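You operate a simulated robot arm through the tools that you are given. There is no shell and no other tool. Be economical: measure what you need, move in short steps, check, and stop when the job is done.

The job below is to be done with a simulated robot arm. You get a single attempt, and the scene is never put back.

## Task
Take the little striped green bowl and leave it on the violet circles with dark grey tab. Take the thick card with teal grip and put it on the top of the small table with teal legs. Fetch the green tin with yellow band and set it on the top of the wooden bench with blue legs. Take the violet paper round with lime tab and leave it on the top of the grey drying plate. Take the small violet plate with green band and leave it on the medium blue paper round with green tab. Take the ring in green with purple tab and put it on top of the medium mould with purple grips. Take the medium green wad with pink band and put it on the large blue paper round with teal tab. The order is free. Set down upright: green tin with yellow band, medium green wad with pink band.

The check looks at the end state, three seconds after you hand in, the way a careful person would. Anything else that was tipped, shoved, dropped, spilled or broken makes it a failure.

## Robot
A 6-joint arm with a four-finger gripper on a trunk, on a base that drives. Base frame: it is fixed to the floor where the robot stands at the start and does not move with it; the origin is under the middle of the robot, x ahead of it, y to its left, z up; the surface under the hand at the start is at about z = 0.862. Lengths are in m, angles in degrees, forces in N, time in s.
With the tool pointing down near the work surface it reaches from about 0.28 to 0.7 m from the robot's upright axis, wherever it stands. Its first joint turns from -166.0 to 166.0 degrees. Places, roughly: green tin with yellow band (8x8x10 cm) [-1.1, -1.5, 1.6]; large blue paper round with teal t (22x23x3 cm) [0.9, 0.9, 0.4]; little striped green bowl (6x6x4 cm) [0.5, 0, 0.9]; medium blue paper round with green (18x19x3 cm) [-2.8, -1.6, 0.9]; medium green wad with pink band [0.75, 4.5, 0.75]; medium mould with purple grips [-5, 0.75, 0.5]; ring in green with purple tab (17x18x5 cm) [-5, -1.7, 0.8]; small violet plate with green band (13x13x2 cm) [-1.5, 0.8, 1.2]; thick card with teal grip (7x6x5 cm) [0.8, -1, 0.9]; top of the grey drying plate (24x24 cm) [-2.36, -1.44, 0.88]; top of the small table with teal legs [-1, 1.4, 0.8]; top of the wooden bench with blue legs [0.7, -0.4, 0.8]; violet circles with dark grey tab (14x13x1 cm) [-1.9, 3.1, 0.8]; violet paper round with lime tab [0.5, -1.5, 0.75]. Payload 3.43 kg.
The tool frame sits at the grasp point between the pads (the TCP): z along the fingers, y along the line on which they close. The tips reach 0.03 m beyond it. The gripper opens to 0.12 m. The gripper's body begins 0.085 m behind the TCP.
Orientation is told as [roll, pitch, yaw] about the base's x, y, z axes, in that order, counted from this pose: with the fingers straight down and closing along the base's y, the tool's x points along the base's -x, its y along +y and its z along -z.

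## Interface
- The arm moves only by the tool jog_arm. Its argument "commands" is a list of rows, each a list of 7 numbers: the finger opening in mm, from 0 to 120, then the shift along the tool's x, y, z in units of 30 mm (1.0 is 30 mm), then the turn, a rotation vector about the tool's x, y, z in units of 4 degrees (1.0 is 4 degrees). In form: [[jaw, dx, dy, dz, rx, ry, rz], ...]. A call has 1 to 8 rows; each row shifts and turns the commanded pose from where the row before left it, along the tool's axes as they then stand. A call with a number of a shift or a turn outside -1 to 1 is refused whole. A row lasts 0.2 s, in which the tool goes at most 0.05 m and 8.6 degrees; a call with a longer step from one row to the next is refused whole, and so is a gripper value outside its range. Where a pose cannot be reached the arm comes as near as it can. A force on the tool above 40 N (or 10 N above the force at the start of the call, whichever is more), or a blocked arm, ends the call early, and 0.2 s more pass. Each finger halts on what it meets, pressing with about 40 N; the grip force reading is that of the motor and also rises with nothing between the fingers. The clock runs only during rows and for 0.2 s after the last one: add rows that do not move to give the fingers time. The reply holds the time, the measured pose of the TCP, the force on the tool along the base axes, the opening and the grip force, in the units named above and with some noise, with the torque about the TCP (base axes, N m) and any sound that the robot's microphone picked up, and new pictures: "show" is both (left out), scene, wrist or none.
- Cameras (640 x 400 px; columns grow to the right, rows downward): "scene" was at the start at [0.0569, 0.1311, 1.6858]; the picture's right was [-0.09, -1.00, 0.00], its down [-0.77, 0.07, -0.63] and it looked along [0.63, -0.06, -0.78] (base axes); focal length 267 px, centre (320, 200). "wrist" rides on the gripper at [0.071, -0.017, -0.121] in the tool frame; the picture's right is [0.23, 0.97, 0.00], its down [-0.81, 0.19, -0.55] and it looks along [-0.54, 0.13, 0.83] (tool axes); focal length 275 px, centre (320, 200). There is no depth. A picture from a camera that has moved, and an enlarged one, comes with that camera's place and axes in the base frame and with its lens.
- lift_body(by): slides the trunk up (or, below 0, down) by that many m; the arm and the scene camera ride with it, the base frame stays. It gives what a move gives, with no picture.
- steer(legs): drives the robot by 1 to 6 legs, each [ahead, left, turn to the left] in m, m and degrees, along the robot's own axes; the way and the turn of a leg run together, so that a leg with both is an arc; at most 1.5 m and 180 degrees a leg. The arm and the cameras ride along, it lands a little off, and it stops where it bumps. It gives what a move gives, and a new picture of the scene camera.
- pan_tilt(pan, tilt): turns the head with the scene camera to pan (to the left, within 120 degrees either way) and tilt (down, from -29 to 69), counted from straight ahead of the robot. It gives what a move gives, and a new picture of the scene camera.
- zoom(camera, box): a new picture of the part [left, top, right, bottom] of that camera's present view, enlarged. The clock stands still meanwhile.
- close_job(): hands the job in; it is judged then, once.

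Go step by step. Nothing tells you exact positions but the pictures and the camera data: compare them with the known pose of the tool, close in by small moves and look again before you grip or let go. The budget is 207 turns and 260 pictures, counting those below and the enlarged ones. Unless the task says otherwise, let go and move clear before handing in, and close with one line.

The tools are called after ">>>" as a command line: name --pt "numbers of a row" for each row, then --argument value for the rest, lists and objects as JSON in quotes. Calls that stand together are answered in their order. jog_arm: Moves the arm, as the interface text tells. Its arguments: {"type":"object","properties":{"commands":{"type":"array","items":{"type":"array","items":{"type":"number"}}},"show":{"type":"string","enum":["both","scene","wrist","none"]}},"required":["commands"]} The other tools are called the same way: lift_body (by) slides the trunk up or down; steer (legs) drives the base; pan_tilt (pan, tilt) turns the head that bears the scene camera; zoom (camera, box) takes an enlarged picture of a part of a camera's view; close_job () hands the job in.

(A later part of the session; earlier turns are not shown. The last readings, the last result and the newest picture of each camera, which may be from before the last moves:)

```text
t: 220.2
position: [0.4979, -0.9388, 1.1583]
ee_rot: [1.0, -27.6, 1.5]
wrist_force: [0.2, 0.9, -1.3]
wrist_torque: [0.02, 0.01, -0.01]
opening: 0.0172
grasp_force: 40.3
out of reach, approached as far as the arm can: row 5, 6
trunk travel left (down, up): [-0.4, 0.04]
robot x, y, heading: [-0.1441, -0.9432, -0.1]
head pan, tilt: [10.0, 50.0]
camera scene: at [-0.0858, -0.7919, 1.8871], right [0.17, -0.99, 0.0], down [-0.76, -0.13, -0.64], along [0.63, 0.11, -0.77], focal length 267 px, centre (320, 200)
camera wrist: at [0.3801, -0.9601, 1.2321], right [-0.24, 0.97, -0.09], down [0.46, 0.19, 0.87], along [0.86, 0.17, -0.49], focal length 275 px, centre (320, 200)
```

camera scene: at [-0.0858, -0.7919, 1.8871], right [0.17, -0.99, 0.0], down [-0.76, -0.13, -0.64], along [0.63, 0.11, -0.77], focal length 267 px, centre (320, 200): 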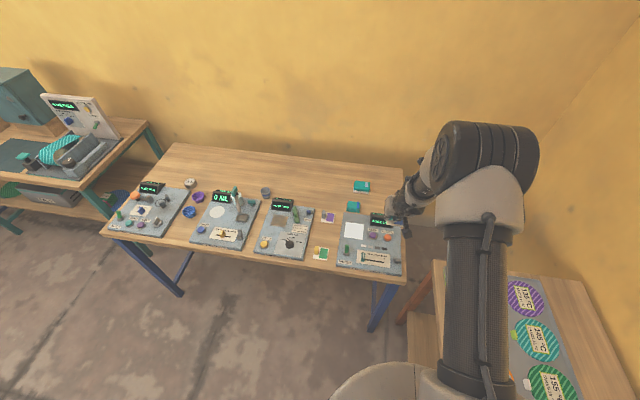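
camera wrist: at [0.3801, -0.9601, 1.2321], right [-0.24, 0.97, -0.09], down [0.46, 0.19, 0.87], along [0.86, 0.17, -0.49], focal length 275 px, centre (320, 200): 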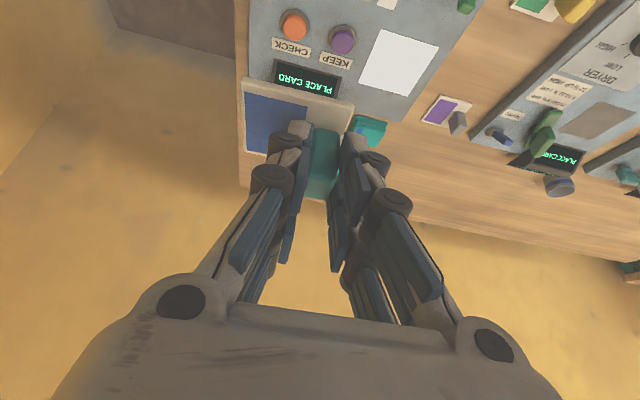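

The card is secure. Strafing left to y ≈ 1.15 and turning to face the small table.

>>> pan_tilt --pan 0 --tilt 50

>>> steer --legs '[[0, 1.05, 0], [0, 1.05, 0], [0, 0, 90], [0, -0.15, 90]]'

```text
t: 220.9
position: [0.4982, -0.9389, 1.1596]
ee_rot: [1.0, -27.6, 1.5]
wrist_force: [0.6, 0.4, -1.6]
wrist_torque: [0.01, -0.03, 0.04]
opening: 0.0171
grasp_force: 40.2
trunk travel left (down, up): [-0.4, 0.04]
robot x, y, heading: [-0.1424, -0.9443, -0.2]
head pan, tilt: [0.0, 50.0]
camera scene: at [-0.0854, -0.805, 1.8872], right [0.0, -1.0, 0.0], down [-0.77, 0.0, -0.64], along [0.64, 0.0, -0.77], focal length 267 px, centre (320, 200)
```

scene: 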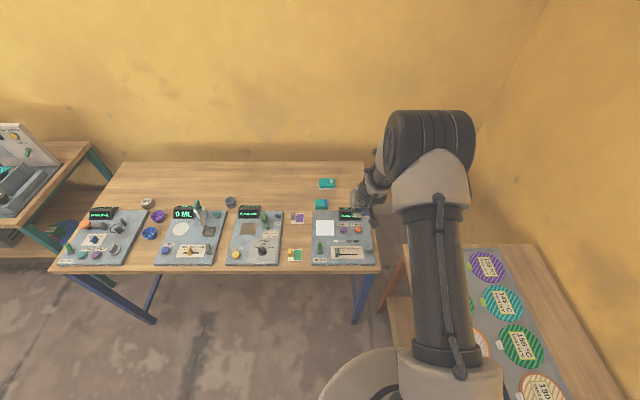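

```text
t: 238.9
position: [-0.7222, 1.2002, 1.1586]
ee_rot: [1.1, -27.5, -175.7]
wrist_force: [-0.4, -0.8, 0.0]
wrist_torque: [-0.03, -0.02, 0.0]
opening: 0.0171
grasp_force: 40.6
trunk travel left (down, up): [-0.4, 0.04]
robot x, y, heading: [-0.0829, 1.2365, -177.3]
head pan, tilt: [0.0, 50.0]
camera scene: at [-0.1302, 1.0932, 1.8872], right [-0.05, 1.0, 0.0], down [0.77, 0.04, -0.64], along [-0.64, -0.03, -0.77], focal length 267 px, centre (320, 200)
```

scene: 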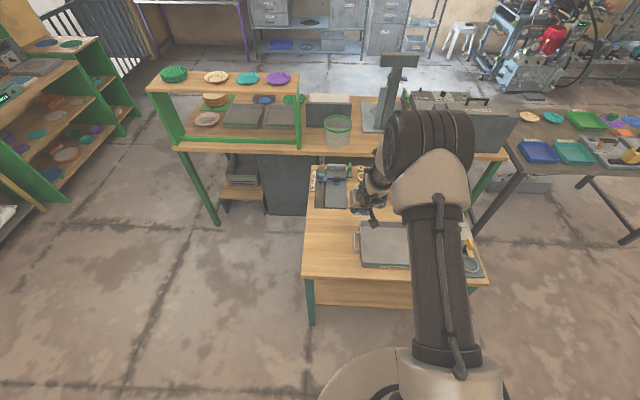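

Free space is at the left of the tray: about (-0.76, 1.09). Strafing left 0.11 and advancing a little, then lowering the trunk.

>>> steer --legs '[[0.03, 0.11, 0]]'

>>> lift_body --by -0.22

>>> jog_arm --pt "5 0 0 0 0 0 0" --show "both"

```text
t: 240.1
position: [-0.745, 1.0917, 1.1591]
ee_rot: [1.0, -27.7, -175.6]
wrist_force: [0.0, -1.0, -0.4]
wrist_torque: [0.03, -0.02, -0.04]
opening: 0.0172
grasp_force: 39.4
trunk travel left (down, up): [-0.4, 0.04]
robot x, y, heading: [-0.1051, 1.1278, -177.2]
head pan, tilt: [0.0, 50.0]
camera scene: at [-0.154, 0.984, 1.8871], right [-0.05, 1.0, 0.0], down [0.77, 0.04, -0.64], along [-0.64, -0.03, -0.77], focal length 267 px, centre (320, 200)
```

scene: 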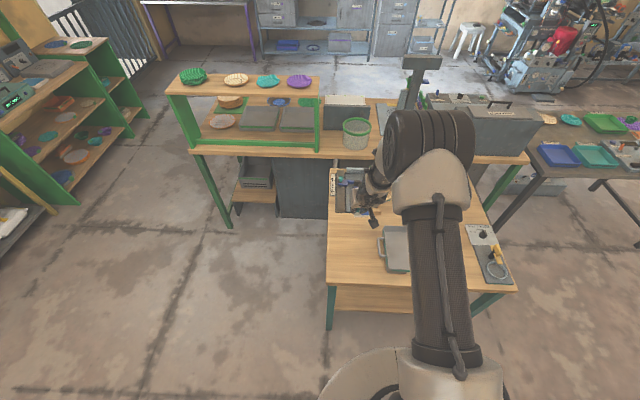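

```text
t: 242.5
position: [-0.7455, 1.0924, 0.9381]
ee_rot: [1.1, -27.7, -175.5]
wrist_force: [0.4, -0.5, 0.8]
wrist_torque: [0.02, 0.0, 0.03]
opening: 0.0171
grasp_force: 40.1
trunk travel left (down, up): [-0.18, 0.26]
robot x, y, heading: [-0.1068, 1.1298, -177.2]
head pan, tilt: [0.0, 50.0]
```

```text
t: 242.9
position: [-0.7452, 1.0913, 0.9389]
ee_rot: [1.2, -27.7, -175.6]
wrist_force: [0.1, 0.0, -0.1]
wrist_torque: [0.0, 0.03, 0.02]
opening: 0.017
grasp_force: 40.0
trunk travel left (down, up): [-0.18, 0.26]
robot x, y, heading: [-0.1079, 1.1258, -177.4]
head pan, tilt: [0.0, 50.0]
camera scene: at [-0.1539, 0.9845, 1.6672], right [-0.05, 1.0, 0.0], down [0.77, 0.04, -0.64], along [-0.64, -0.03, -0.77], focal length 267 px, centre (320, 200)
camera wrist: at [-0.6279, 1.1207, 1.0122], right [0.29, -0.95, -0.09], down [-0.44, -0.22, 0.87], along [-0.85, -0.21, -0.49], focal length 275 px, centre (320, 200)
```

scene: 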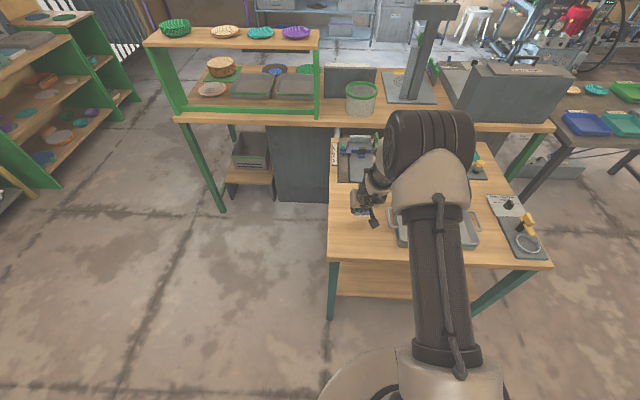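
wrist: 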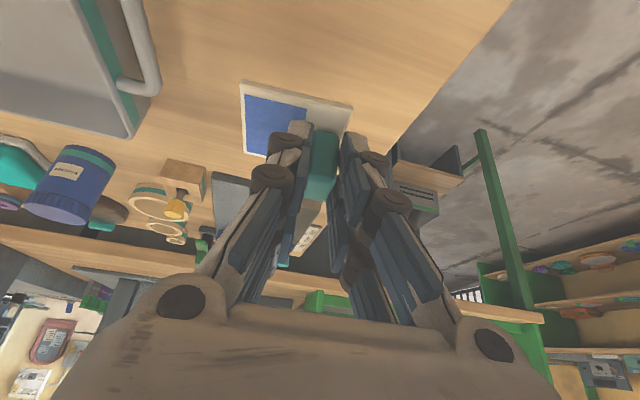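

>>> jog_arm --pt "5 0.31 0 0.59 0 0 0" --pt "5 0.31 0 0.59 0 0 0" --pt "5 0.15 0 0.3 0 0 0" --pt "5 0 0 0 0 0 0" --show "wrist"

```text
t: 243.9
position: [-0.7483, 1.0917, 0.8866]
ee_rot: [1.1, -27.7, -175.6]
wrist_force: [0.4, 0.1, -0.3]
wrist_torque: [-0.03, 0.01, -0.03]
opening: 0.0173
grasp_force: 40.1
trunk travel left (down, up): [-0.18, 0.26]
robot x, y, heading: [-0.1023, 1.1323, -177.1]
head pan, tilt: [0.0, 50.0]
camera wrist: at [-0.6298, 1.1211, 0.9609], right [0.29, -0.95, -0.09], down [-0.44, -0.22, 0.87], along [-0.85, -0.21, -0.49], focal length 275 px, centre (320, 200)
```

wrist: 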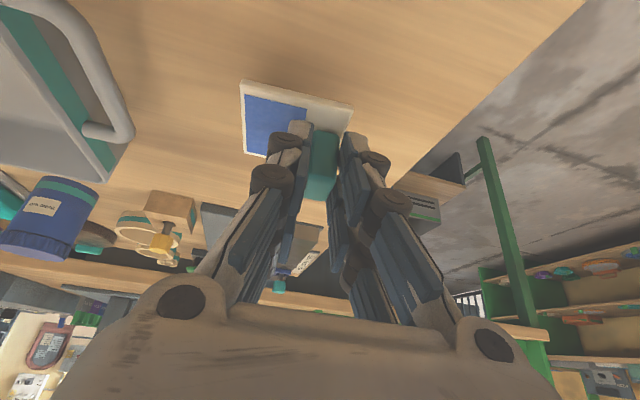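

>>> jog_arm --pt "5 0.11 0 0.2 0 0 0" --pt "5 0.11 0 0.2 0 0 0" --pt "5 0.08 0 0.15 0 0 0" --pt "5 0.08 0 0.15 0 0 0" --pt "5 0 0 0 0 0 0" --show "wrist"

```text
t: 245.1
position: [-0.7453, 1.0911, 0.8634]
ee_rot: [1.1, -27.7, -175.5]
wrist_force: [0.8, -0.4, -0.4]
wrist_torque: [0.0, 0.0, 0.02]
opening: 0.0172
grasp_force: 40.0
trunk travel left (down, up): [-0.18, 0.26]
robot x, y, heading: [-0.1053, 1.1264, -176.9]
head pan, tilt: [0.0, 50.0]
camera wrist: at [-0.6279, 1.1208, 0.9376], right [0.29, -0.95, -0.09], down [-0.44, -0.22, 0.87], along [-0.85, -0.21, -0.49], focal length 275 px, centre (320, 200)
```

wrist: 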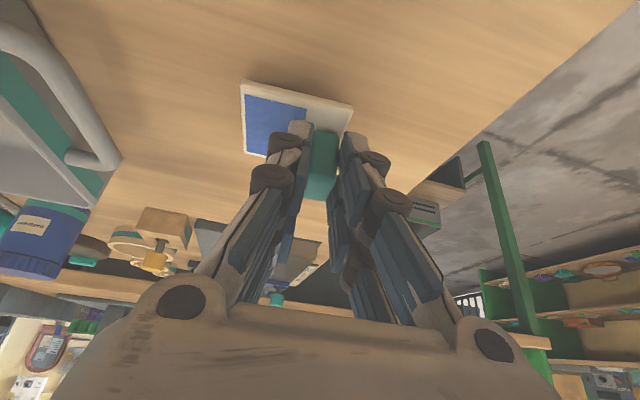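

>>> jog_arm --pt "5 0.08 0 0.15 0 0 0" --pt "5 0.08 0 0.15 0 0 0" --pt "5 0.08 0 0.15 0 0 0" --pt "5 0.06 0 0.12 0 0 0" --pt "5 0.06 0 0.12 0 0 0" --pt "5 0 0 0 0 0 0" --show "wrist"

```text
t: 246.5
position: [-0.7464, 1.0896, 0.8466]
ee_rot: [1.1, -28.4, -175.6]
wrist_force: [4.8, -3.2, 36.8]
wrist_torque: [0.11, 0.21, 0.08]
opening: 0.0167
grasp_force: 40.0
trunk travel left (down, up): [-0.18, 0.26]
robot x, y, heading: [-0.1028, 1.1265, -177.5]
head pan, tilt: [0.0, 50.0]
camera wrist: at [-0.6281, 1.1195, 0.9189], right [0.29, -0.95, -0.09], down [-0.43, -0.22, 0.87], along [-0.85, -0.21, -0.48], focal length 275 px, centre (320, 200)
```

wrist: 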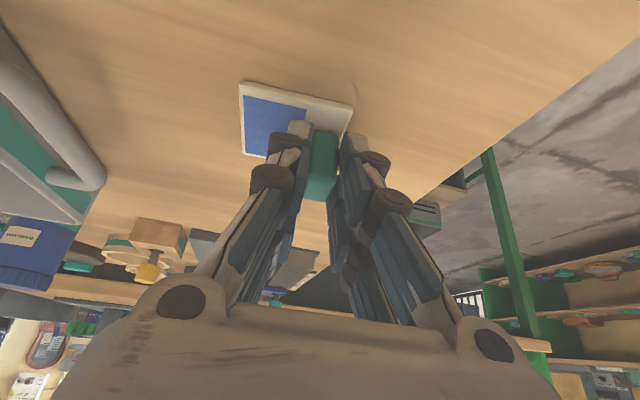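

Contact. Unloading, releasing and rising.

>>> jog_arm --pt "5 -0.08 0 -0.15 0 0 0" --pt "30 0 0 0 0 0 0" --pt "45 0 0 0 0 0 0" --pt "45 0 0 0 0 0 0" --pt "45 0 0 0 0 0 0" --pt "45 0 0 -1 0 0 0" --pt "45 0 0 -1 0 0 0" --pt "45 0 0 -1 0 0 0" --show "wrist"

```text
t: 248.3
position: [-0.7052, 1.1002, 0.9255]
ee_rot: [1.0, -27.7, -175.6]
wrist_force: [0.5, -1.2, 0.7]
wrist_torque: [-0.01, 0.03, -0.02]
opening: 0.0447
grasp_force: 0.0
trunk travel left (down, up): [-0.18, 0.26]
robot x, y, heading: [-0.1042, 1.1276, -176.9]
head pan, tilt: [0.0, 50.0]
camera wrist: at [-0.5882, 1.1288, 0.999], right [0.29, -0.95, -0.09], down [-0.44, -0.22, 0.87], along [-0.85, -0.21, -0.49], focal length 275 px, centre (320, 200)
```

wrist: 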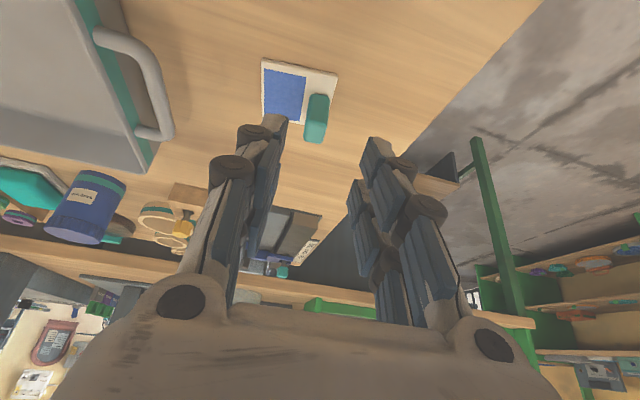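

The card lies flat on the small table. Next the small violet plate on the high shelf near (-1.58, 0.80, 1.2). I'll raise the trunk and arm, return the tool to vertical, and drive to view it.

>>> lift_body --by 0.25

>>> jog_arm --pt "80 0.3 0 -0.9 0 0.9 0" --pt "80 0.3 0 -0.9 0 0.9 0" --pt "80 0.3 0 -0.9 -0.2 0.9 0" --pt "80 0.2 0 -0.9 0 0.9 0" --pt "80 0 0 -0.9 0 1 0" --pt "80 0 0 -0.9 0 1 0" --pt "80 0 0 -0.9 0 1 0" --pt "80 0 0 0 0 0.3 0" --show "none"

>>> steer --legs '[[0, 0.55, -2.8], [0.75, 0, 0]]'

```text
t: 250.8
position: [-0.7069, 1.1009, 1.1755]
ee_rot: [1.1, -27.6, -175.6]
wrist_force: [-0.6, -0.2, 0.2]
wrist_torque: [0.01, 0.05, -0.02]
opening: 0.0453
grasp_force: 0.0
trunk travel left (down, up): [-0.43, 0.01]
robot x, y, heading: [-0.1032, 1.129, -177.0]
head pan, tilt: [0.0, 50.0]
```

```text
t: 252.7
position: [-0.6404, 1.1014, 1.3167]
ee_rot: [3.3, -4.1, -174.3]
wrist_force: [0.9, 0.3, -0.1]
wrist_torque: [0.0, 0.02, -0.02]
opening: 0.08
grasp_force: 0.1
out of reach, approached as far as the arm can: row 2, 3
trunk travel left (down, up): [-0.43, 0.01]
robot x, y, heading: [-0.1059, 1.1282, -177.5]
head pan, tilt: [0.0, 50.0]
```

```text
t: 259.7
position: [-1.3863, 0.524, 1.3174]
ee_rot: [3.5, -4.0, -175.8]
wrist_force: [0.7, -0.2, -0.2]
wrist_torque: [0.02, 0.02, 0.0]
opening: 0.08
grasp_force: 0.0
trunk travel left (down, up): [-0.43, 0.01]
robot x, y, heading: [-0.8518, 0.5385, -178.7]
head pan, tilt: [0.0, 50.0]
camera scene: at [-0.9035, 0.3942, 1.9172], right [-0.02, 1.0, 0.0], down [0.77, 0.02, -0.64], along [-0.64, -0.01, -0.77], focal length 267 px, centre (320, 200)
```

scene: 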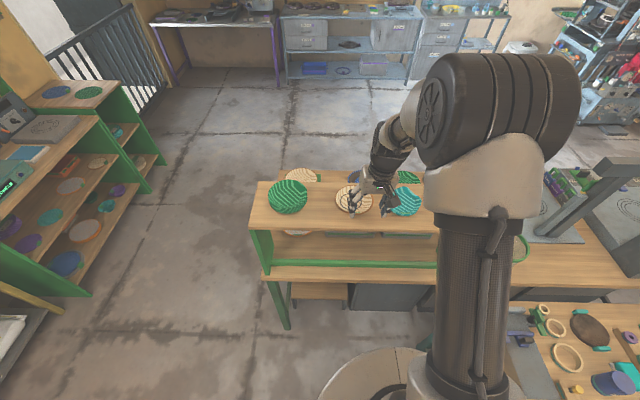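

>>> jog_arm --pt "80 0 -0.5 -0.9 0.4 0.5 0" --pt "80 0 -0.9 -0.9 0.4 0.5 0" --pt "80 -0.2 -1 -0.5 0 0 0" --pt "80 -0.2 -1 -0.3 0 0 0" --pt "80 -0.2 -1 0 0 0 0" --pt "80 -0.2 -1 0 0 0 0" --pt "80 -0.2 -1 0 0 0 0" --pt "80 -0.2 -1 0 0 0 0"

```text
t: 261.5
position: [-1.4371, 0.7443, 1.3914]
ee_rot: [0.4, -0.2, -175.7]
wrist_force: [-0.3, 1.2, 0.1]
wrist_torque: [-0.04, 0.02, 0.01]
opening: 0.0802
grasp_force: 0.1
trunk travel left (down, up): [-0.43, 0.01]
robot x, y, heading: [-0.8519, 0.5352, -178.6]
head pan, tilt: [0.0, 50.0]
camera scene: at [-0.9041, 0.3961, 1.9173], right [-0.02, 1.0, 0.0], down [0.77, 0.02, -0.64], along [-0.64, -0.01, -0.77], focal length 267 px, centre (320, 200)
camera wrist: at [-1.3664, 0.7681, 1.5126], right [0.3, -0.95, 0.0], down [-0.79, -0.25, 0.56], along [-0.53, -0.17, -0.83], focal length 275 px, centre (320, 200)
```

scene: 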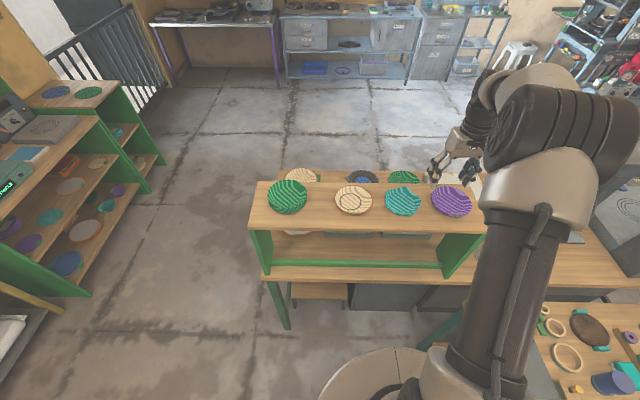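
wrist: 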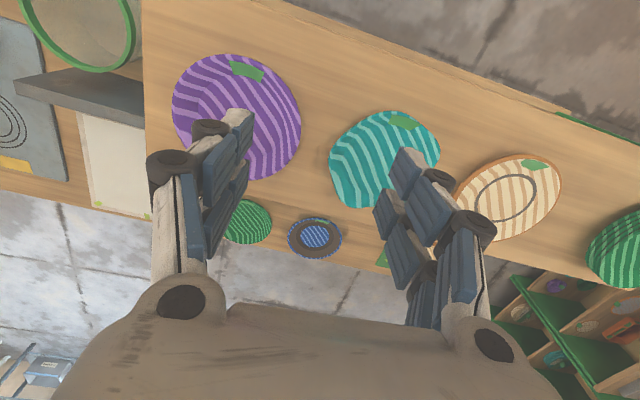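

>>> zoom --camera "wrist" --box '[150, 30, 330, 200]'

>>> zoom --camera "scene" --box '[240, 150, 490, 250]'

```text
2.35 times, centred on (240, 115) of wrist
camera zoom: at [-1.3664, 0.7681, 1.5126], right [0.3, -0.95, 0.0], down [-0.79, -0.25, 0.56], along [-0.53, -0.17, -0.83], focal length 648 px, centre (508, 400)
```

zoom: 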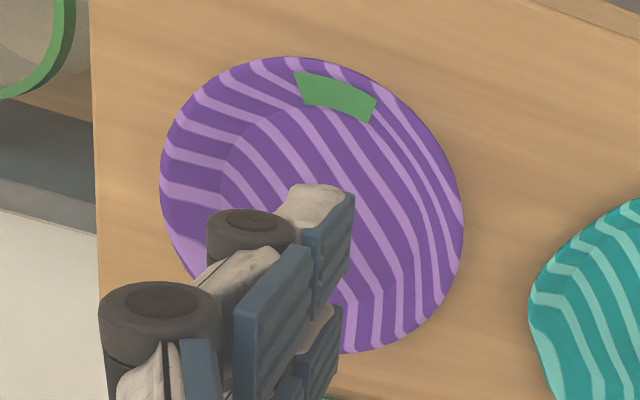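

```text
2.56 times, centred on (365, 200) of scene
camera zoom: at [-0.9041, 0.3961, 1.9173], right [-0.02, 1.0, 0.0], down [0.77, 0.02, -0.64], along [-0.64, -0.01, -0.77], focal length 685 px, centre (205, 200)
```

zoom: 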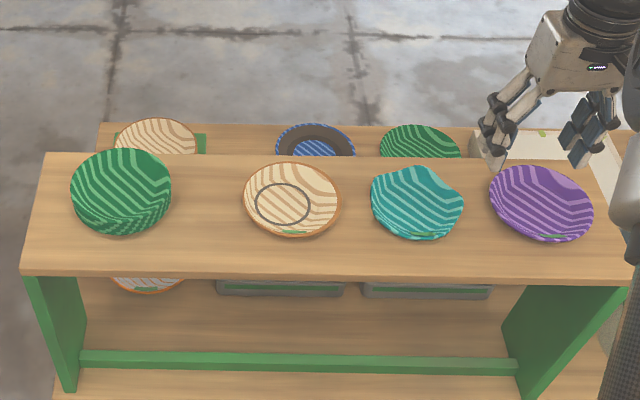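

The violet plate's rim centre is about (-1.473, 0.82), with rim z ≈ 1.235 and shelf ≈ 1.215. I'll pinch the near rim with the fingers closing in the vertical plane and the tool tilted 45°, so first I turn the base to face the plate.

>>> steer --legs '[[0, 0, -26]]'

```text
t: 263.2
position: [-1.2911, 0.9743, 1.3914]
ee_rot: [0.3, -0.1, 158.8]
wrist_force: [-0.3, -0.2, 0.5]
wrist_torque: [0.03, -0.02, -0.02]
opening: 0.08
grasp_force: 0.0
trunk travel left (down, up): [-0.43, 0.01]
robot x, y, heading: [-0.8506, 0.5419, 155.5]
head pan, tilt: [0.0, 50.0]
camera scene: at [-0.9588, 0.4312, 1.9172], right [0.41, 0.91, 0.0], down [0.7, -0.31, -0.64], along [-0.59, 0.26, -0.77], focal length 267 px, centre (320, 200)
```

scene: 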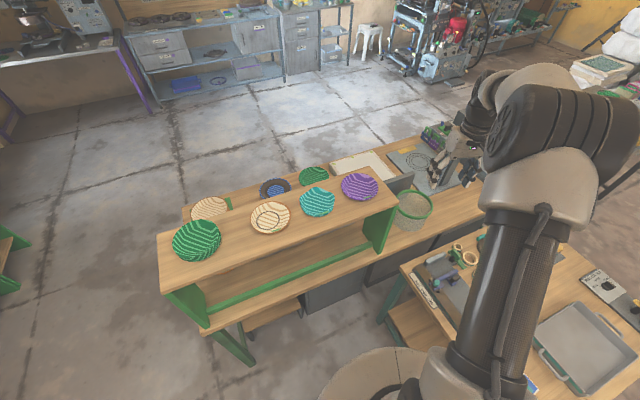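

Shifting the arm onto the robot's forward axis, then rotating the gripper 90° about its axis (camera to the right).

>>> zoom --camera "scene" --box '[240, 150, 440, 270]'

>>> jog_arm --pt "80 0.3 1 0 0 0 0.1" --pt "80 0.3 1 0 0 0 0.1" --pt "80 0.3 1 0 0 0 0.1" --pt "80 0.3 1 0 0 0 0.1" --pt "80 0.3 1 0 0 0 0.1" --pt "80 0.3 1 0 0 0 0.1" --pt "80 0.2 1 0 0 0 0.1" --pt "80 0 0 0 0 0 0.1" --show "none"

>>> jog_arm --pt "60 0 0 0 0 0 -1" --pt "50 0 0 0 0 0 -1" --pt "40 0 0 0 0 0 -1" --pt "30 0 0 0 0 0 -1" --pt "24 0 0 0 0 0 -1" --pt "24 0 0 0 0 0 -1" --pt "24 0 0 0 0 0 -1" --pt "24 0 0 0 0 0 -1" --show "none"

>>> jog_arm --pt "24 0 0 0 0 0 -1" --pt "24 0 0 0 0 0 -1" --pt "24 0 0 0 0 0 -1" --pt "24 0 0 0 0 0 -1" --pt "24 0 0 0 0 0 -1" --pt "24 0 0 0 0 0 -1" --pt "24 0 0 0 0 0 -1" --pt "24 0 0 0 0 0 -1" --show "none"

>>> jog_arm --pt "24 0 0 0 0 0 -1" --pt "24 0 0 0 0 0 -1" --pt "24 0 0 0 0 0 -1" --pt "24 0 0 0 0 0 -1" --pt "24 0 0 0 0 0 -1" --pt "24 0 0 0 0 0 -1" --pt "24 0 0 0 0 0 -0.5" --pt "24 0 0 0 0 0 0" --show "scene"

```text
3.20 times, centred on (340, 210) of scene
camera zoom: at [-0.9588, 0.4312, 1.9172], right [0.41, 0.91, 0.0], down [0.7, -0.31, -0.64], along [-0.59, 0.26, -0.77], focal length 856 px, centre (256, 168)
```

zoom: 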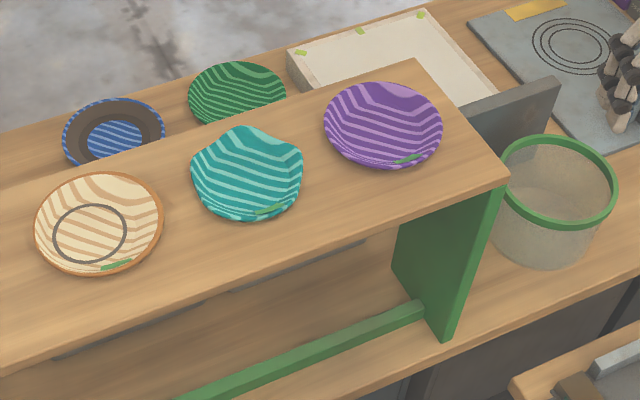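

```text
t: 265.0
position: [-1.3154, 0.7572, 1.3939]
ee_rot: [0.3, -0.2, 155.6]
wrist_force: [0.0, 0.1, 1.0]
wrist_torque: [-0.01, 0.03, -0.02]
opening: 0.0799
grasp_force: 0.0
trunk travel left (down, up): [-0.43, 0.01]
robot x, y, heading: [-0.8512, 0.5364, 155.5]
head pan, tilt: [0.0, 50.0]
```

```text
t: 266.8
position: [-1.3159, 0.7579, 1.3934]
ee_rot: [0.2, -0.3, -172.4]
wrist_force: [0.3, -0.8, 0.0]
wrist_torque: [0.02, 0.01, -0.02]
opening: 0.0243
grasp_force: 0.0
trunk travel left (down, up): [-0.43, 0.01]
robot x, y, heading: [-0.8513, 0.5357, 155.6]
head pan, tilt: [0.0, 50.0]
```

```text
t: 268.6
position: [-1.3163, 0.7577, 1.3944]
ee_rot: [-0.1, -0.3, -140.3]
wrist_force: [0.5, -0.2, -1.1]
wrist_torque: [0.0, -0.02, 0.01]
opening: 0.0241
grasp_force: 0.0
trunk travel left (down, up): [-0.43, 0.01]
robot x, y, heading: [-0.8503, 0.5339, 155.9]
head pan, tilt: [0.0, 50.0]
```

```text
t: 270.4
position: [-1.3157, 0.7578, 1.3952]
ee_rot: [0.0, -0.3, -114.4]
wrist_force: [0.0, -0.6, -0.6]
wrist_torque: [0.02, -0.01, -0.01]
opening: 0.0244
grasp_force: 0.0
trunk travel left (down, up): [-0.43, 0.01]
robot x, y, heading: [-0.8539, 0.5374, 155.8]
head pan, tilt: [0.0, 50.0]
camera scene: at [-0.9589, 0.4312, 1.9172], right [0.41, 0.91, 0.0], down [0.7, -0.31, -0.64], along [-0.59, 0.26, -0.77], focal length 267 px, centre (320, 200)
```

scene: 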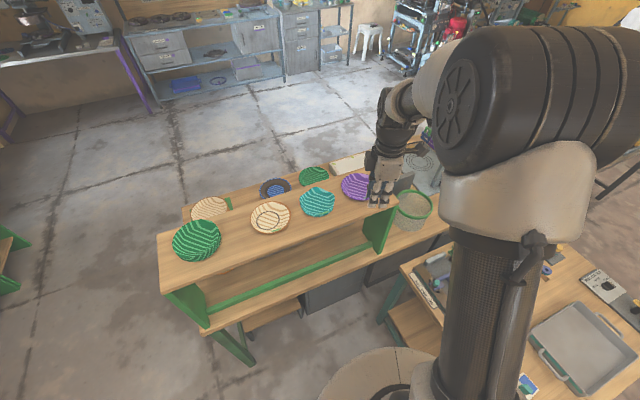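

Yaw is good. Now tilting 44° forward in-plane while lowering a little in front of the shelf edge.

>>> jog_arm --pt "24 0 0.1 0.4 1 0 0" --pt "24 0 0.1 0.4 1 0 0" --pt "24 0 0.1 0.3 1 0 0" --pt "24 0 0.1 0.2 1 0 0" --pt "24 0 0 0 1 0 0" --pt "24 0 0 0 1 0 0" --pt "24 0 0 0 1 0 0" --pt "24 0 0 0 1 0 0" --show "none"

>>> jog_arm --pt "24 0 0 0 1 0 0" --pt "24 0 0 0 1 0 0" --pt "24 0 0 0 1 0 0" --pt "24 0 0 0 0 0 0"

```text
t: 272.2
position: [-1.3062, 0.7568, 1.3535]
ee_rot: [-29.9, 0.8, -115.0]
wrist_force: [1.1, -0.1, -0.1]
wrist_torque: [-0.02, -0.03, 0.0]
opening: 0.024
grasp_force: 0.1
out of reach, approached as far as the arm can: row 8
trunk travel left (down, up): [-0.43, 0.01]
robot x, y, heading: [-0.8538, 0.5397, 155.7]
head pan, tilt: [0.0, 50.0]
```

```text
t: 273.2
position: [-1.3062, 0.7594, 1.354]
ee_rot: [-44.2, -0.3, -114.4]
wrist_force: [-0.6, 0.1, -0.7]
wrist_torque: [0.02, -0.01, 0.0]
opening: 0.0239
grasp_force: 0.1
trunk travel left (down, up): [-0.43, 0.01]
robot x, y, heading: [-0.8525, 0.5403, 155.9]
head pan, tilt: [0.0, 50.0]
camera scene: at [-0.9589, 0.4312, 1.9172], right [0.41, 0.91, 0.0], down [0.7, -0.31, -0.64], along [-0.59, 0.26, -0.77], focal length 267 px, centre (320, 200)
camera wrist: at [-1.2101, 0.7947, 1.4516], right [0.73, -0.08, -0.68], down [0.14, -0.95, 0.27], along [-0.67, -0.29, -0.68], focal length 275 px, centre (320, 200)
```

scene: 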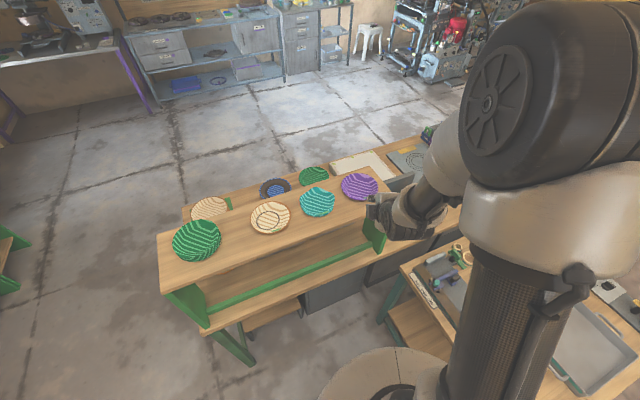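
wrist: 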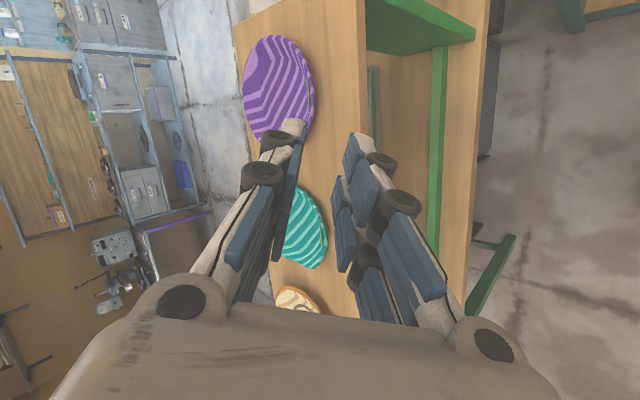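

The side view is good. I'm moving to just in front of the rim at z 1.30, centred on the plate.

>>> jog_arm --pt "24 -0.22 -0.11 0.94 0 0 0" --pt "24 -0.22 -0.11 0.94 0 0 0" --pt "24 -0.22 -0.11 0.94 0 0 0" --pt "24 0 0 0 0 0 0"

>>> zoom --camera "scene" --box '[320, 150, 420, 230]'

```text
t: 274.2
position: [-1.3744, 0.7674, 1.3005]
ee_rot: [-44.2, -0.3, -114.5]
wrist_force: [1.1, 0.1, -0.2]
wrist_torque: [-0.01, 0.04, -0.01]
opening: 0.0242
grasp_force: 0.0
trunk travel left (down, up): [-0.43, 0.01]
robot x, y, heading: [-0.8484, 0.5392, 155.6]
head pan, tilt: [0.0, 50.0]
camera scene: at [-0.9575, 0.4309, 1.9173], right [0.41, 0.91, 0.0], down [0.7, -0.31, -0.64], along [-0.59, 0.26, -0.77], focal length 267 px, centre (320, 200)
camera wrist: at [-1.2793, 0.8037, 1.397], right [0.73, -0.08, -0.68], down [0.14, -0.95, 0.27], along [-0.67, -0.29, -0.68], focal length 275 px, centre (320, 200)
```

scene: 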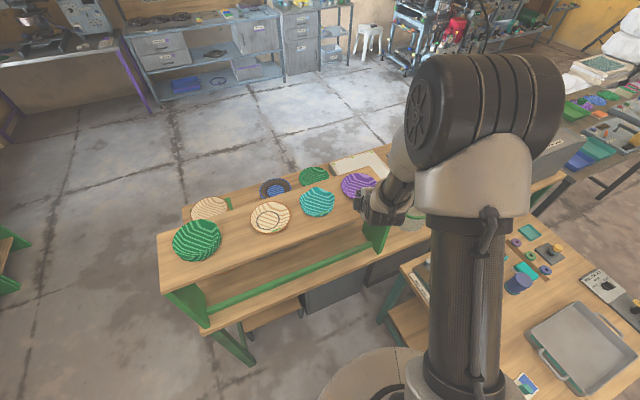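
wrist: 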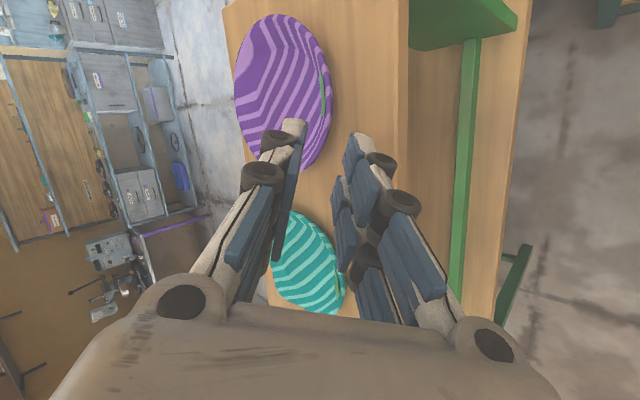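

```text
5.00 times, centred on (370, 190) of scene
camera zoom: at [-0.9575, 0.4309, 1.9173], right [0.41, 0.91, 0.0], down [0.7, -0.31, -0.64], along [-0.59, 0.26, -0.77], focal length 1337 px, centre (70, 250)
```

zoom: 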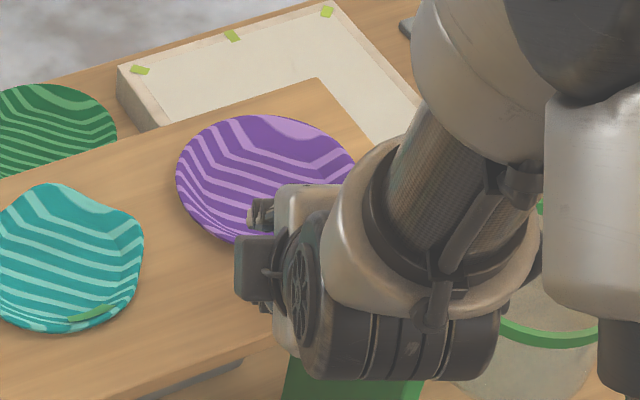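

>>> jog_arm --pt "24 0.2 0.5 0.4 0 0 0" --pt "24 0 0.46 0.48 0 0 0" --pt "24 0 0.12 0.12 0 0 0" --pt "24 0 0.12 0.12 0 0 0" --pt "24 0 0.1 0.1 0 0 0" --pt "24 0 0 0 0 0 0" --show "wrist"

>>> zoom --camera "wrist" --box '[220, 0, 420, 200]'

```text
t: 275.6
position: [-1.3703, 0.7718, 1.2463]
ee_rot: [-44.2, -0.3, -114.5]
wrist_force: [0.6, 1.1, 4.7]
wrist_torque: [0.0, 0.01, 0.01]
opening: 0.0255
grasp_force: 0.0
trunk travel left (down, up): [-0.43, 0.01]
robot x, y, heading: [-0.8503, 0.5372, 155.7]
head pan, tilt: [0.0, 50.0]
camera wrist: at [-1.2739, 0.8075, 1.3446], right [0.73, -0.08, -0.68], down [0.14, -0.95, 0.27], along [-0.67, -0.29, -0.68], focal length 275 px, centre (320, 200)
```

wrist: 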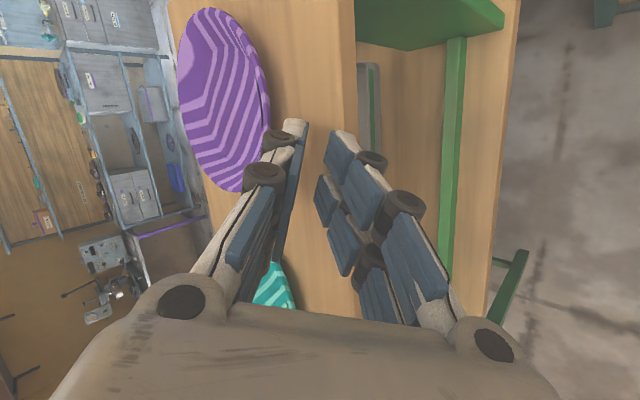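

```text
2.00 times, centred on (320, 100) of wrist
camera zoom: at [-1.2739, 0.8075, 1.3446], right [0.73, -0.08, -0.68], down [0.14, -0.95, 0.27], along [-0.67, -0.29, -0.68], focal length 551 px, centre (320, 400)
```

zoom: 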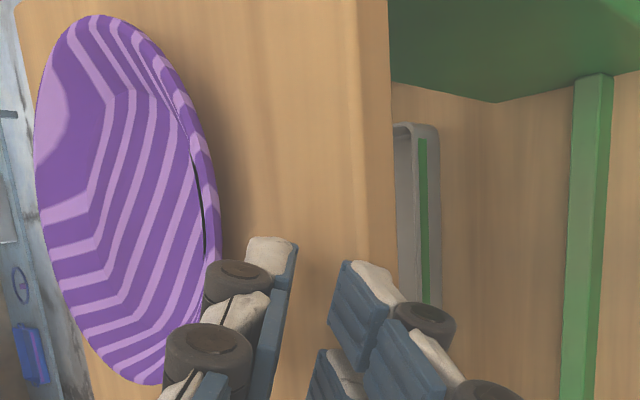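

Light contact with the shelf (z ≈ 1.21). Raising 2–3 mm and sliding forward 45 mm so the lower finger goes under the rim.

>>> jog_arm --pt "24 0 -0.06 -0.06 0 0 0" --pt "24 0 -0.27 0.26 0 0 0" --pt "24 0 -0.27 0.26 0 0 0" --pt "24 0 -0.27 0.26 0 0 0" --pt "24 0 -0.22 0.21 0 0 0" --pt "24 0 0 0 0 0 0" --show "wrist"

>>> zoom --camera "wrist" --box '[180, 0, 420, 200]'

```text
t: 277.0
position: [-1.4095, 0.789, 1.2495]
ee_rot: [-44.2, -0.4, -114.4]
wrist_force: [1.9, -1.1, 4.1]
wrist_torque: [0.02, -0.03, -0.02]
opening: 0.0249
grasp_force: 0.1
trunk travel left (down, up): [-0.43, 0.01]
robot x, y, heading: [-0.8496, 0.5378, 155.7]
head pan, tilt: [0.0, 50.0]
camera wrist: at [-1.314, 0.8256, 1.3467], right [0.73, -0.08, -0.68], down [0.14, -0.95, 0.27], along [-0.67, -0.29, -0.68], focal length 275 px, centre (320, 200)
```

wrist: 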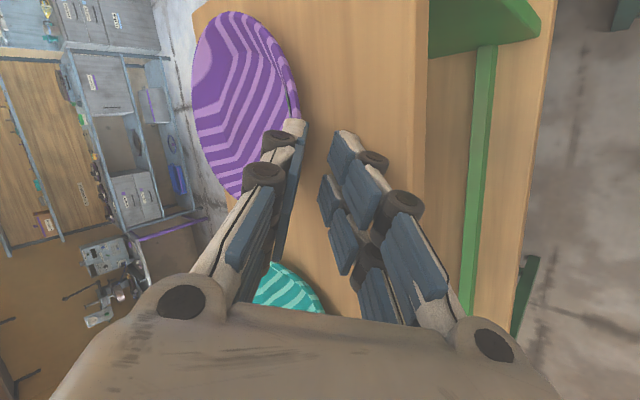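

```text
2.00 times, centred on (300, 100) of wrist
camera zoom: at [-1.314, 0.8256, 1.3467], right [0.73, -0.08, -0.68], down [0.14, -0.95, 0.27], along [-0.67, -0.29, -0.68], focal length 551 px, centre (360, 400)
```

zoom: 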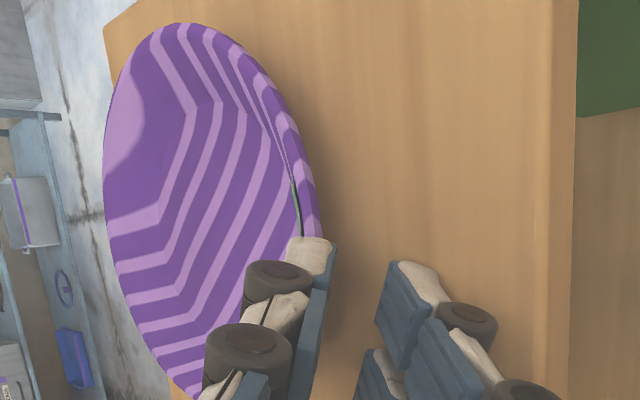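

The rim is still ahead by roughly 2.5 cm. Continuing the slide gently.

>>> jog_arm --pt "24 0.1 -0.2 0.17 0 0 0" --pt "24 0.1 -0.19 0.18 0 0 0" --pt "24 0 -0.19 0.18 0 0 0" --pt "24 0 0 0 0 0 0" --show "wrist"

>>> zoom --camera "wrist" --box '[180, 0, 420, 200]'

```text
t: 278.0
position: [-1.428, 0.8043, 1.2496]
ee_rot: [-44.2, -0.3, -114.4]
wrist_force: [1.2, -0.1, 4.0]
wrist_torque: [0.02, -0.02, 0.01]
opening: 0.0245
grasp_force: 0.0
trunk travel left (down, up): [-0.43, 0.01]
robot x, y, heading: [-0.8505, 0.5395, 155.5]
head pan, tilt: [0.0, 50.0]
camera wrist: at [-1.3323, 0.8414, 1.3474], right [0.73, -0.08, -0.68], down [0.14, -0.95, 0.27], along [-0.67, -0.29, -0.68], focal length 275 px, centre (320, 200)
```

wrist: 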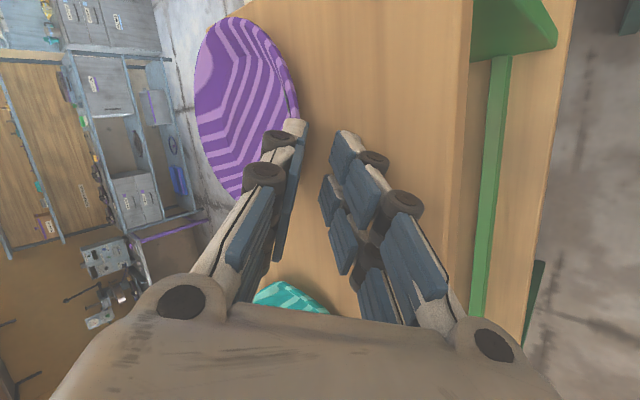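

```text
2.00 times, centred on (300, 100) of wrist
camera zoom: at [-1.3323, 0.8414, 1.3474], right [0.73, -0.08, -0.68], down [0.14, -0.95, 0.27], along [-0.67, -0.29, -0.68], focal length 551 px, centre (360, 400)
```

zoom: 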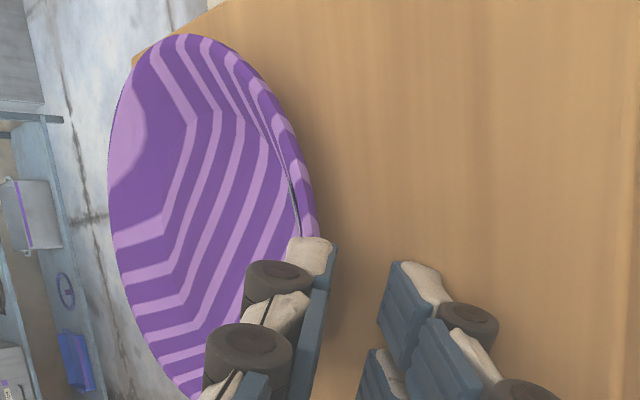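

The upper finger was pushing the rim, and the plate slid about 1.5 cm. Backing off 2 cm, opening to 44 mm and adjusting height so the upper finger clears the rim.

>>> jog_arm --pt "24 0 0.48 -0.46 0 0 0" --pt "34 0 -0.12 -0.12 0 0 0" --pt "44 0 0 0 0 0 0" --pt "44 0 0 0 0 0 0" --pt "44 0 0 0 0 0 0" --show "wrist"

```text
t: 279.2
position: [-1.408, 0.7941, 1.2536]
ee_rot: [-44.1, -0.2, -114.4]
wrist_force: [-1.1, 0.0, 2.9]
wrist_torque: [0.04, 0.02, -0.01]
opening: 0.0451
grasp_force: 0.0
trunk travel left (down, up): [-0.43, 0.01]
robot x, y, heading: [-0.8499, 0.5382, 155.8]
head pan, tilt: [0.0, 50.0]
camera wrist: at [-1.314, 0.8321, 1.3515], right [0.73, -0.08, -0.68], down [0.14, -0.95, 0.27], along [-0.67, -0.29, -0.68], focal length 275 px, centre (320, 200)
```

wrist: 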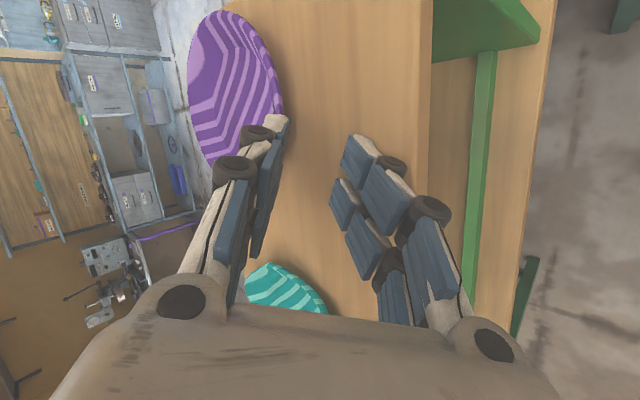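

Shifting 19 mm right to face the plate's centre, then sliding forward with the upper finger above the rim.

>>> jog_arm --pt "44 0.6 0 0 0 0 0" --pt "44 0 -0.24 0.23 0 0 0" --pt "44 0 -0.24 0.23 0 0 0" --pt "44 0 -0.24 0.23 0 0 0" --pt "44 0 0 0 0 0 0" --show "wrist"

>>> zoom --camera "wrist" --box '[180, 0, 420, 200]'

```text
t: 280.4
position: [-1.4295, 0.827, 1.2537]
ee_rot: [-44.3, -0.3, -114.5]
wrist_force: [1.8, 0.8, 3.4]
wrist_torque: [0.05, -0.07, -0.01]
opening: 0.0458
grasp_force: 0.1
trunk travel left (down, up): [-0.43, 0.01]
robot x, y, heading: [-0.8488, 0.5414, 155.9]
head pan, tilt: [0.0, 50.0]
camera wrist: at [-1.3338, 0.8629, 1.3518], right [0.73, -0.08, -0.68], down [0.14, -0.95, 0.27], along [-0.67, -0.29, -0.68], focal length 275 px, centre (320, 200)
```

wrist: 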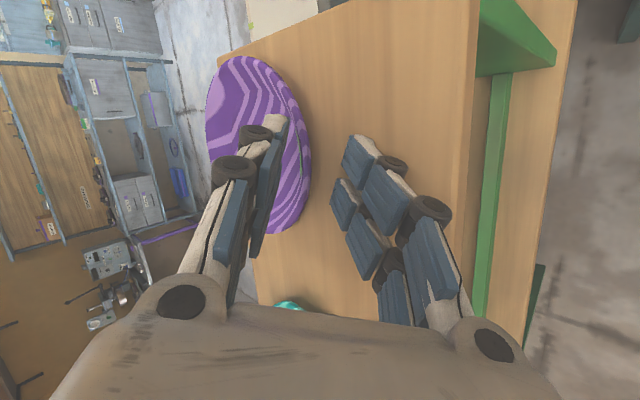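

```text
2.00 times, centred on (300, 100) of wrist
camera zoom: at [-1.3338, 0.8629, 1.3518], right [0.73, -0.08, -0.68], down [0.14, -0.95, 0.27], along [-0.67, -0.29, -0.68], focal length 551 px, centre (360, 400)
```

zoom: 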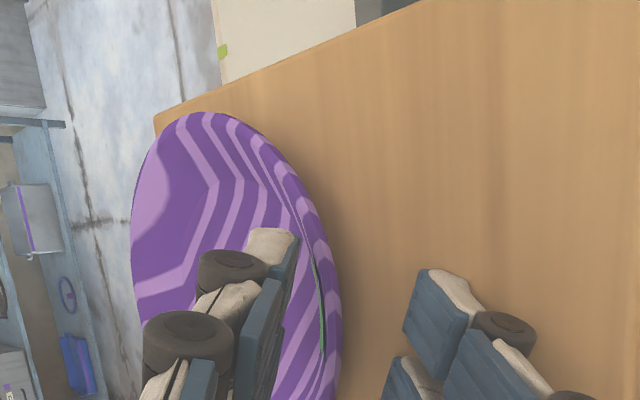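

The upper finger is now inside the rim. Sliding 2 cm more to bring the lower finger under the rim.

>>> jog_arm --pt "44 0 -0.24 0.23 0 0 0" --pt "44 0 -0.24 0.23 0 0 0" --pt "44 0 0 0 0 0 0" --show "none"

>>> zoom --camera "wrist" --box '[180, 0, 420, 200]'

```text
t: 281.2
position: [-1.449, 0.834, 1.2547]
ee_rot: [-44.2, -0.3, -114.5]
wrist_force: [1.0, -1.3, 3.2]
wrist_torque: [-0.02, -0.04, -0.02]
opening: 0.0457
grasp_force: 0.0
trunk travel left (down, up): [-0.43, 0.01]
robot x, y, heading: [-0.8514, 0.5365, 155.7]
head pan, tilt: [0.0, 50.0]
```

```text
2.00 times, centred on (300, 100) of wrist
camera zoom: at [-1.3516, 0.8705, 1.353], right [0.73, -0.08, -0.68], down [0.14, -0.95, 0.27], along [-0.67, -0.29, -0.68], focal length 551 px, centre (360, 400)
```

zoom: 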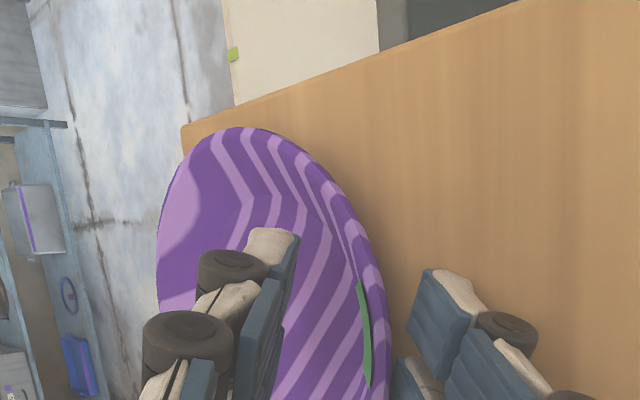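

>>> jog_arm --pt "44 0 -0.28 0.27 0 0 0" --pt "30 0 0 0 0 0 0" --pt "18 0 0 0 0 0 0" --pt "18 0 0 0 0 0 0" --show "none"

>>> zoom --camera "wrist" --box '[180, 0, 420, 200]'

```text
t: 282.2
position: [-1.4583, 0.8393, 1.2544]
ee_rot: [-44.2, -0.3, -114.4]
wrist_force: [0.5, -0.4, 0.4]
wrist_torque: [-0.03, -0.01, -0.04]
opening: 0.0181
grasp_force: 0.0
trunk travel left (down, up): [-0.43, 0.01]
robot x, y, heading: [-0.8499, 0.5334, 155.6]
head pan, tilt: [0.0, 50.0]
```

```text
2.00 times, centred on (300, 100) of wrist
camera zoom: at [-1.3627, 0.8764, 1.3533], right [0.73, -0.08, -0.68], down [0.14, -0.95, 0.27], along [-0.67, -0.29, -0.68], focal length 551 px, centre (360, 400)
```

zoom: 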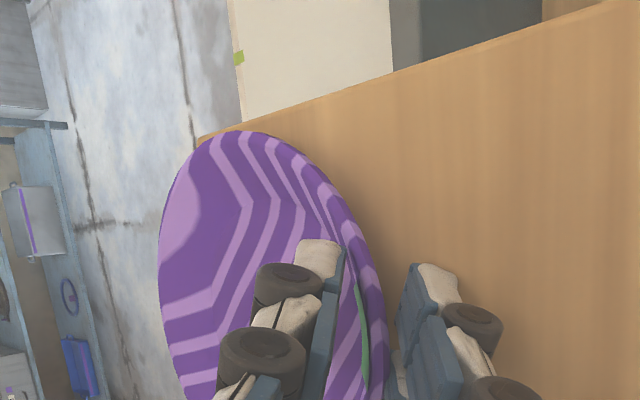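

The rim is now between the fingers. Closing.

>>> jog_arm --pt "0 0 0 0 0 0 0" --pt "0 0 0 0 0 0 0" --pt "0 0 0 0 0 0 0" --pt "0 0 0 0 0 0 0" --show "wrist"

```text
t: 283.2
position: [-1.4597, 0.8397, 1.2576]
ee_rot: [-44.4, -0.4, -114.4]
wrist_force: [-1.0, 0.2, 7.7]
wrist_torque: [0.4, 0.51, 0.04]
opening: 0.0061
grasp_force: 37.6
trunk travel left (down, up): [-0.43, 0.01]
robot x, y, heading: [-0.8539, 0.5394, 155.8]
head pan, tilt: [0.0, 50.0]
camera wrist: at [-1.3629, 0.8765, 1.3548], right [0.73, -0.08, -0.68], down [0.14, -0.95, 0.26], along [-0.67, -0.29, -0.68], focal length 275 px, centre (320, 200)
```

wrist: 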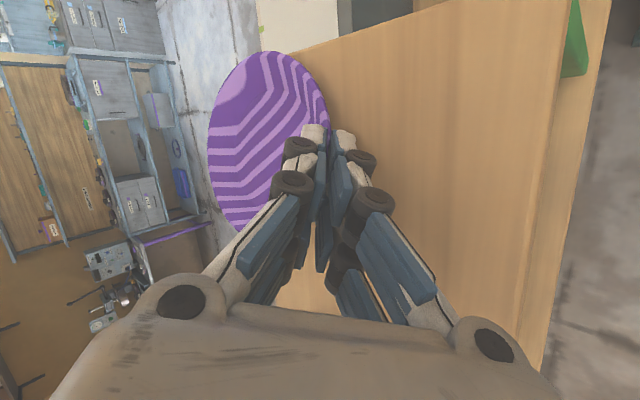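

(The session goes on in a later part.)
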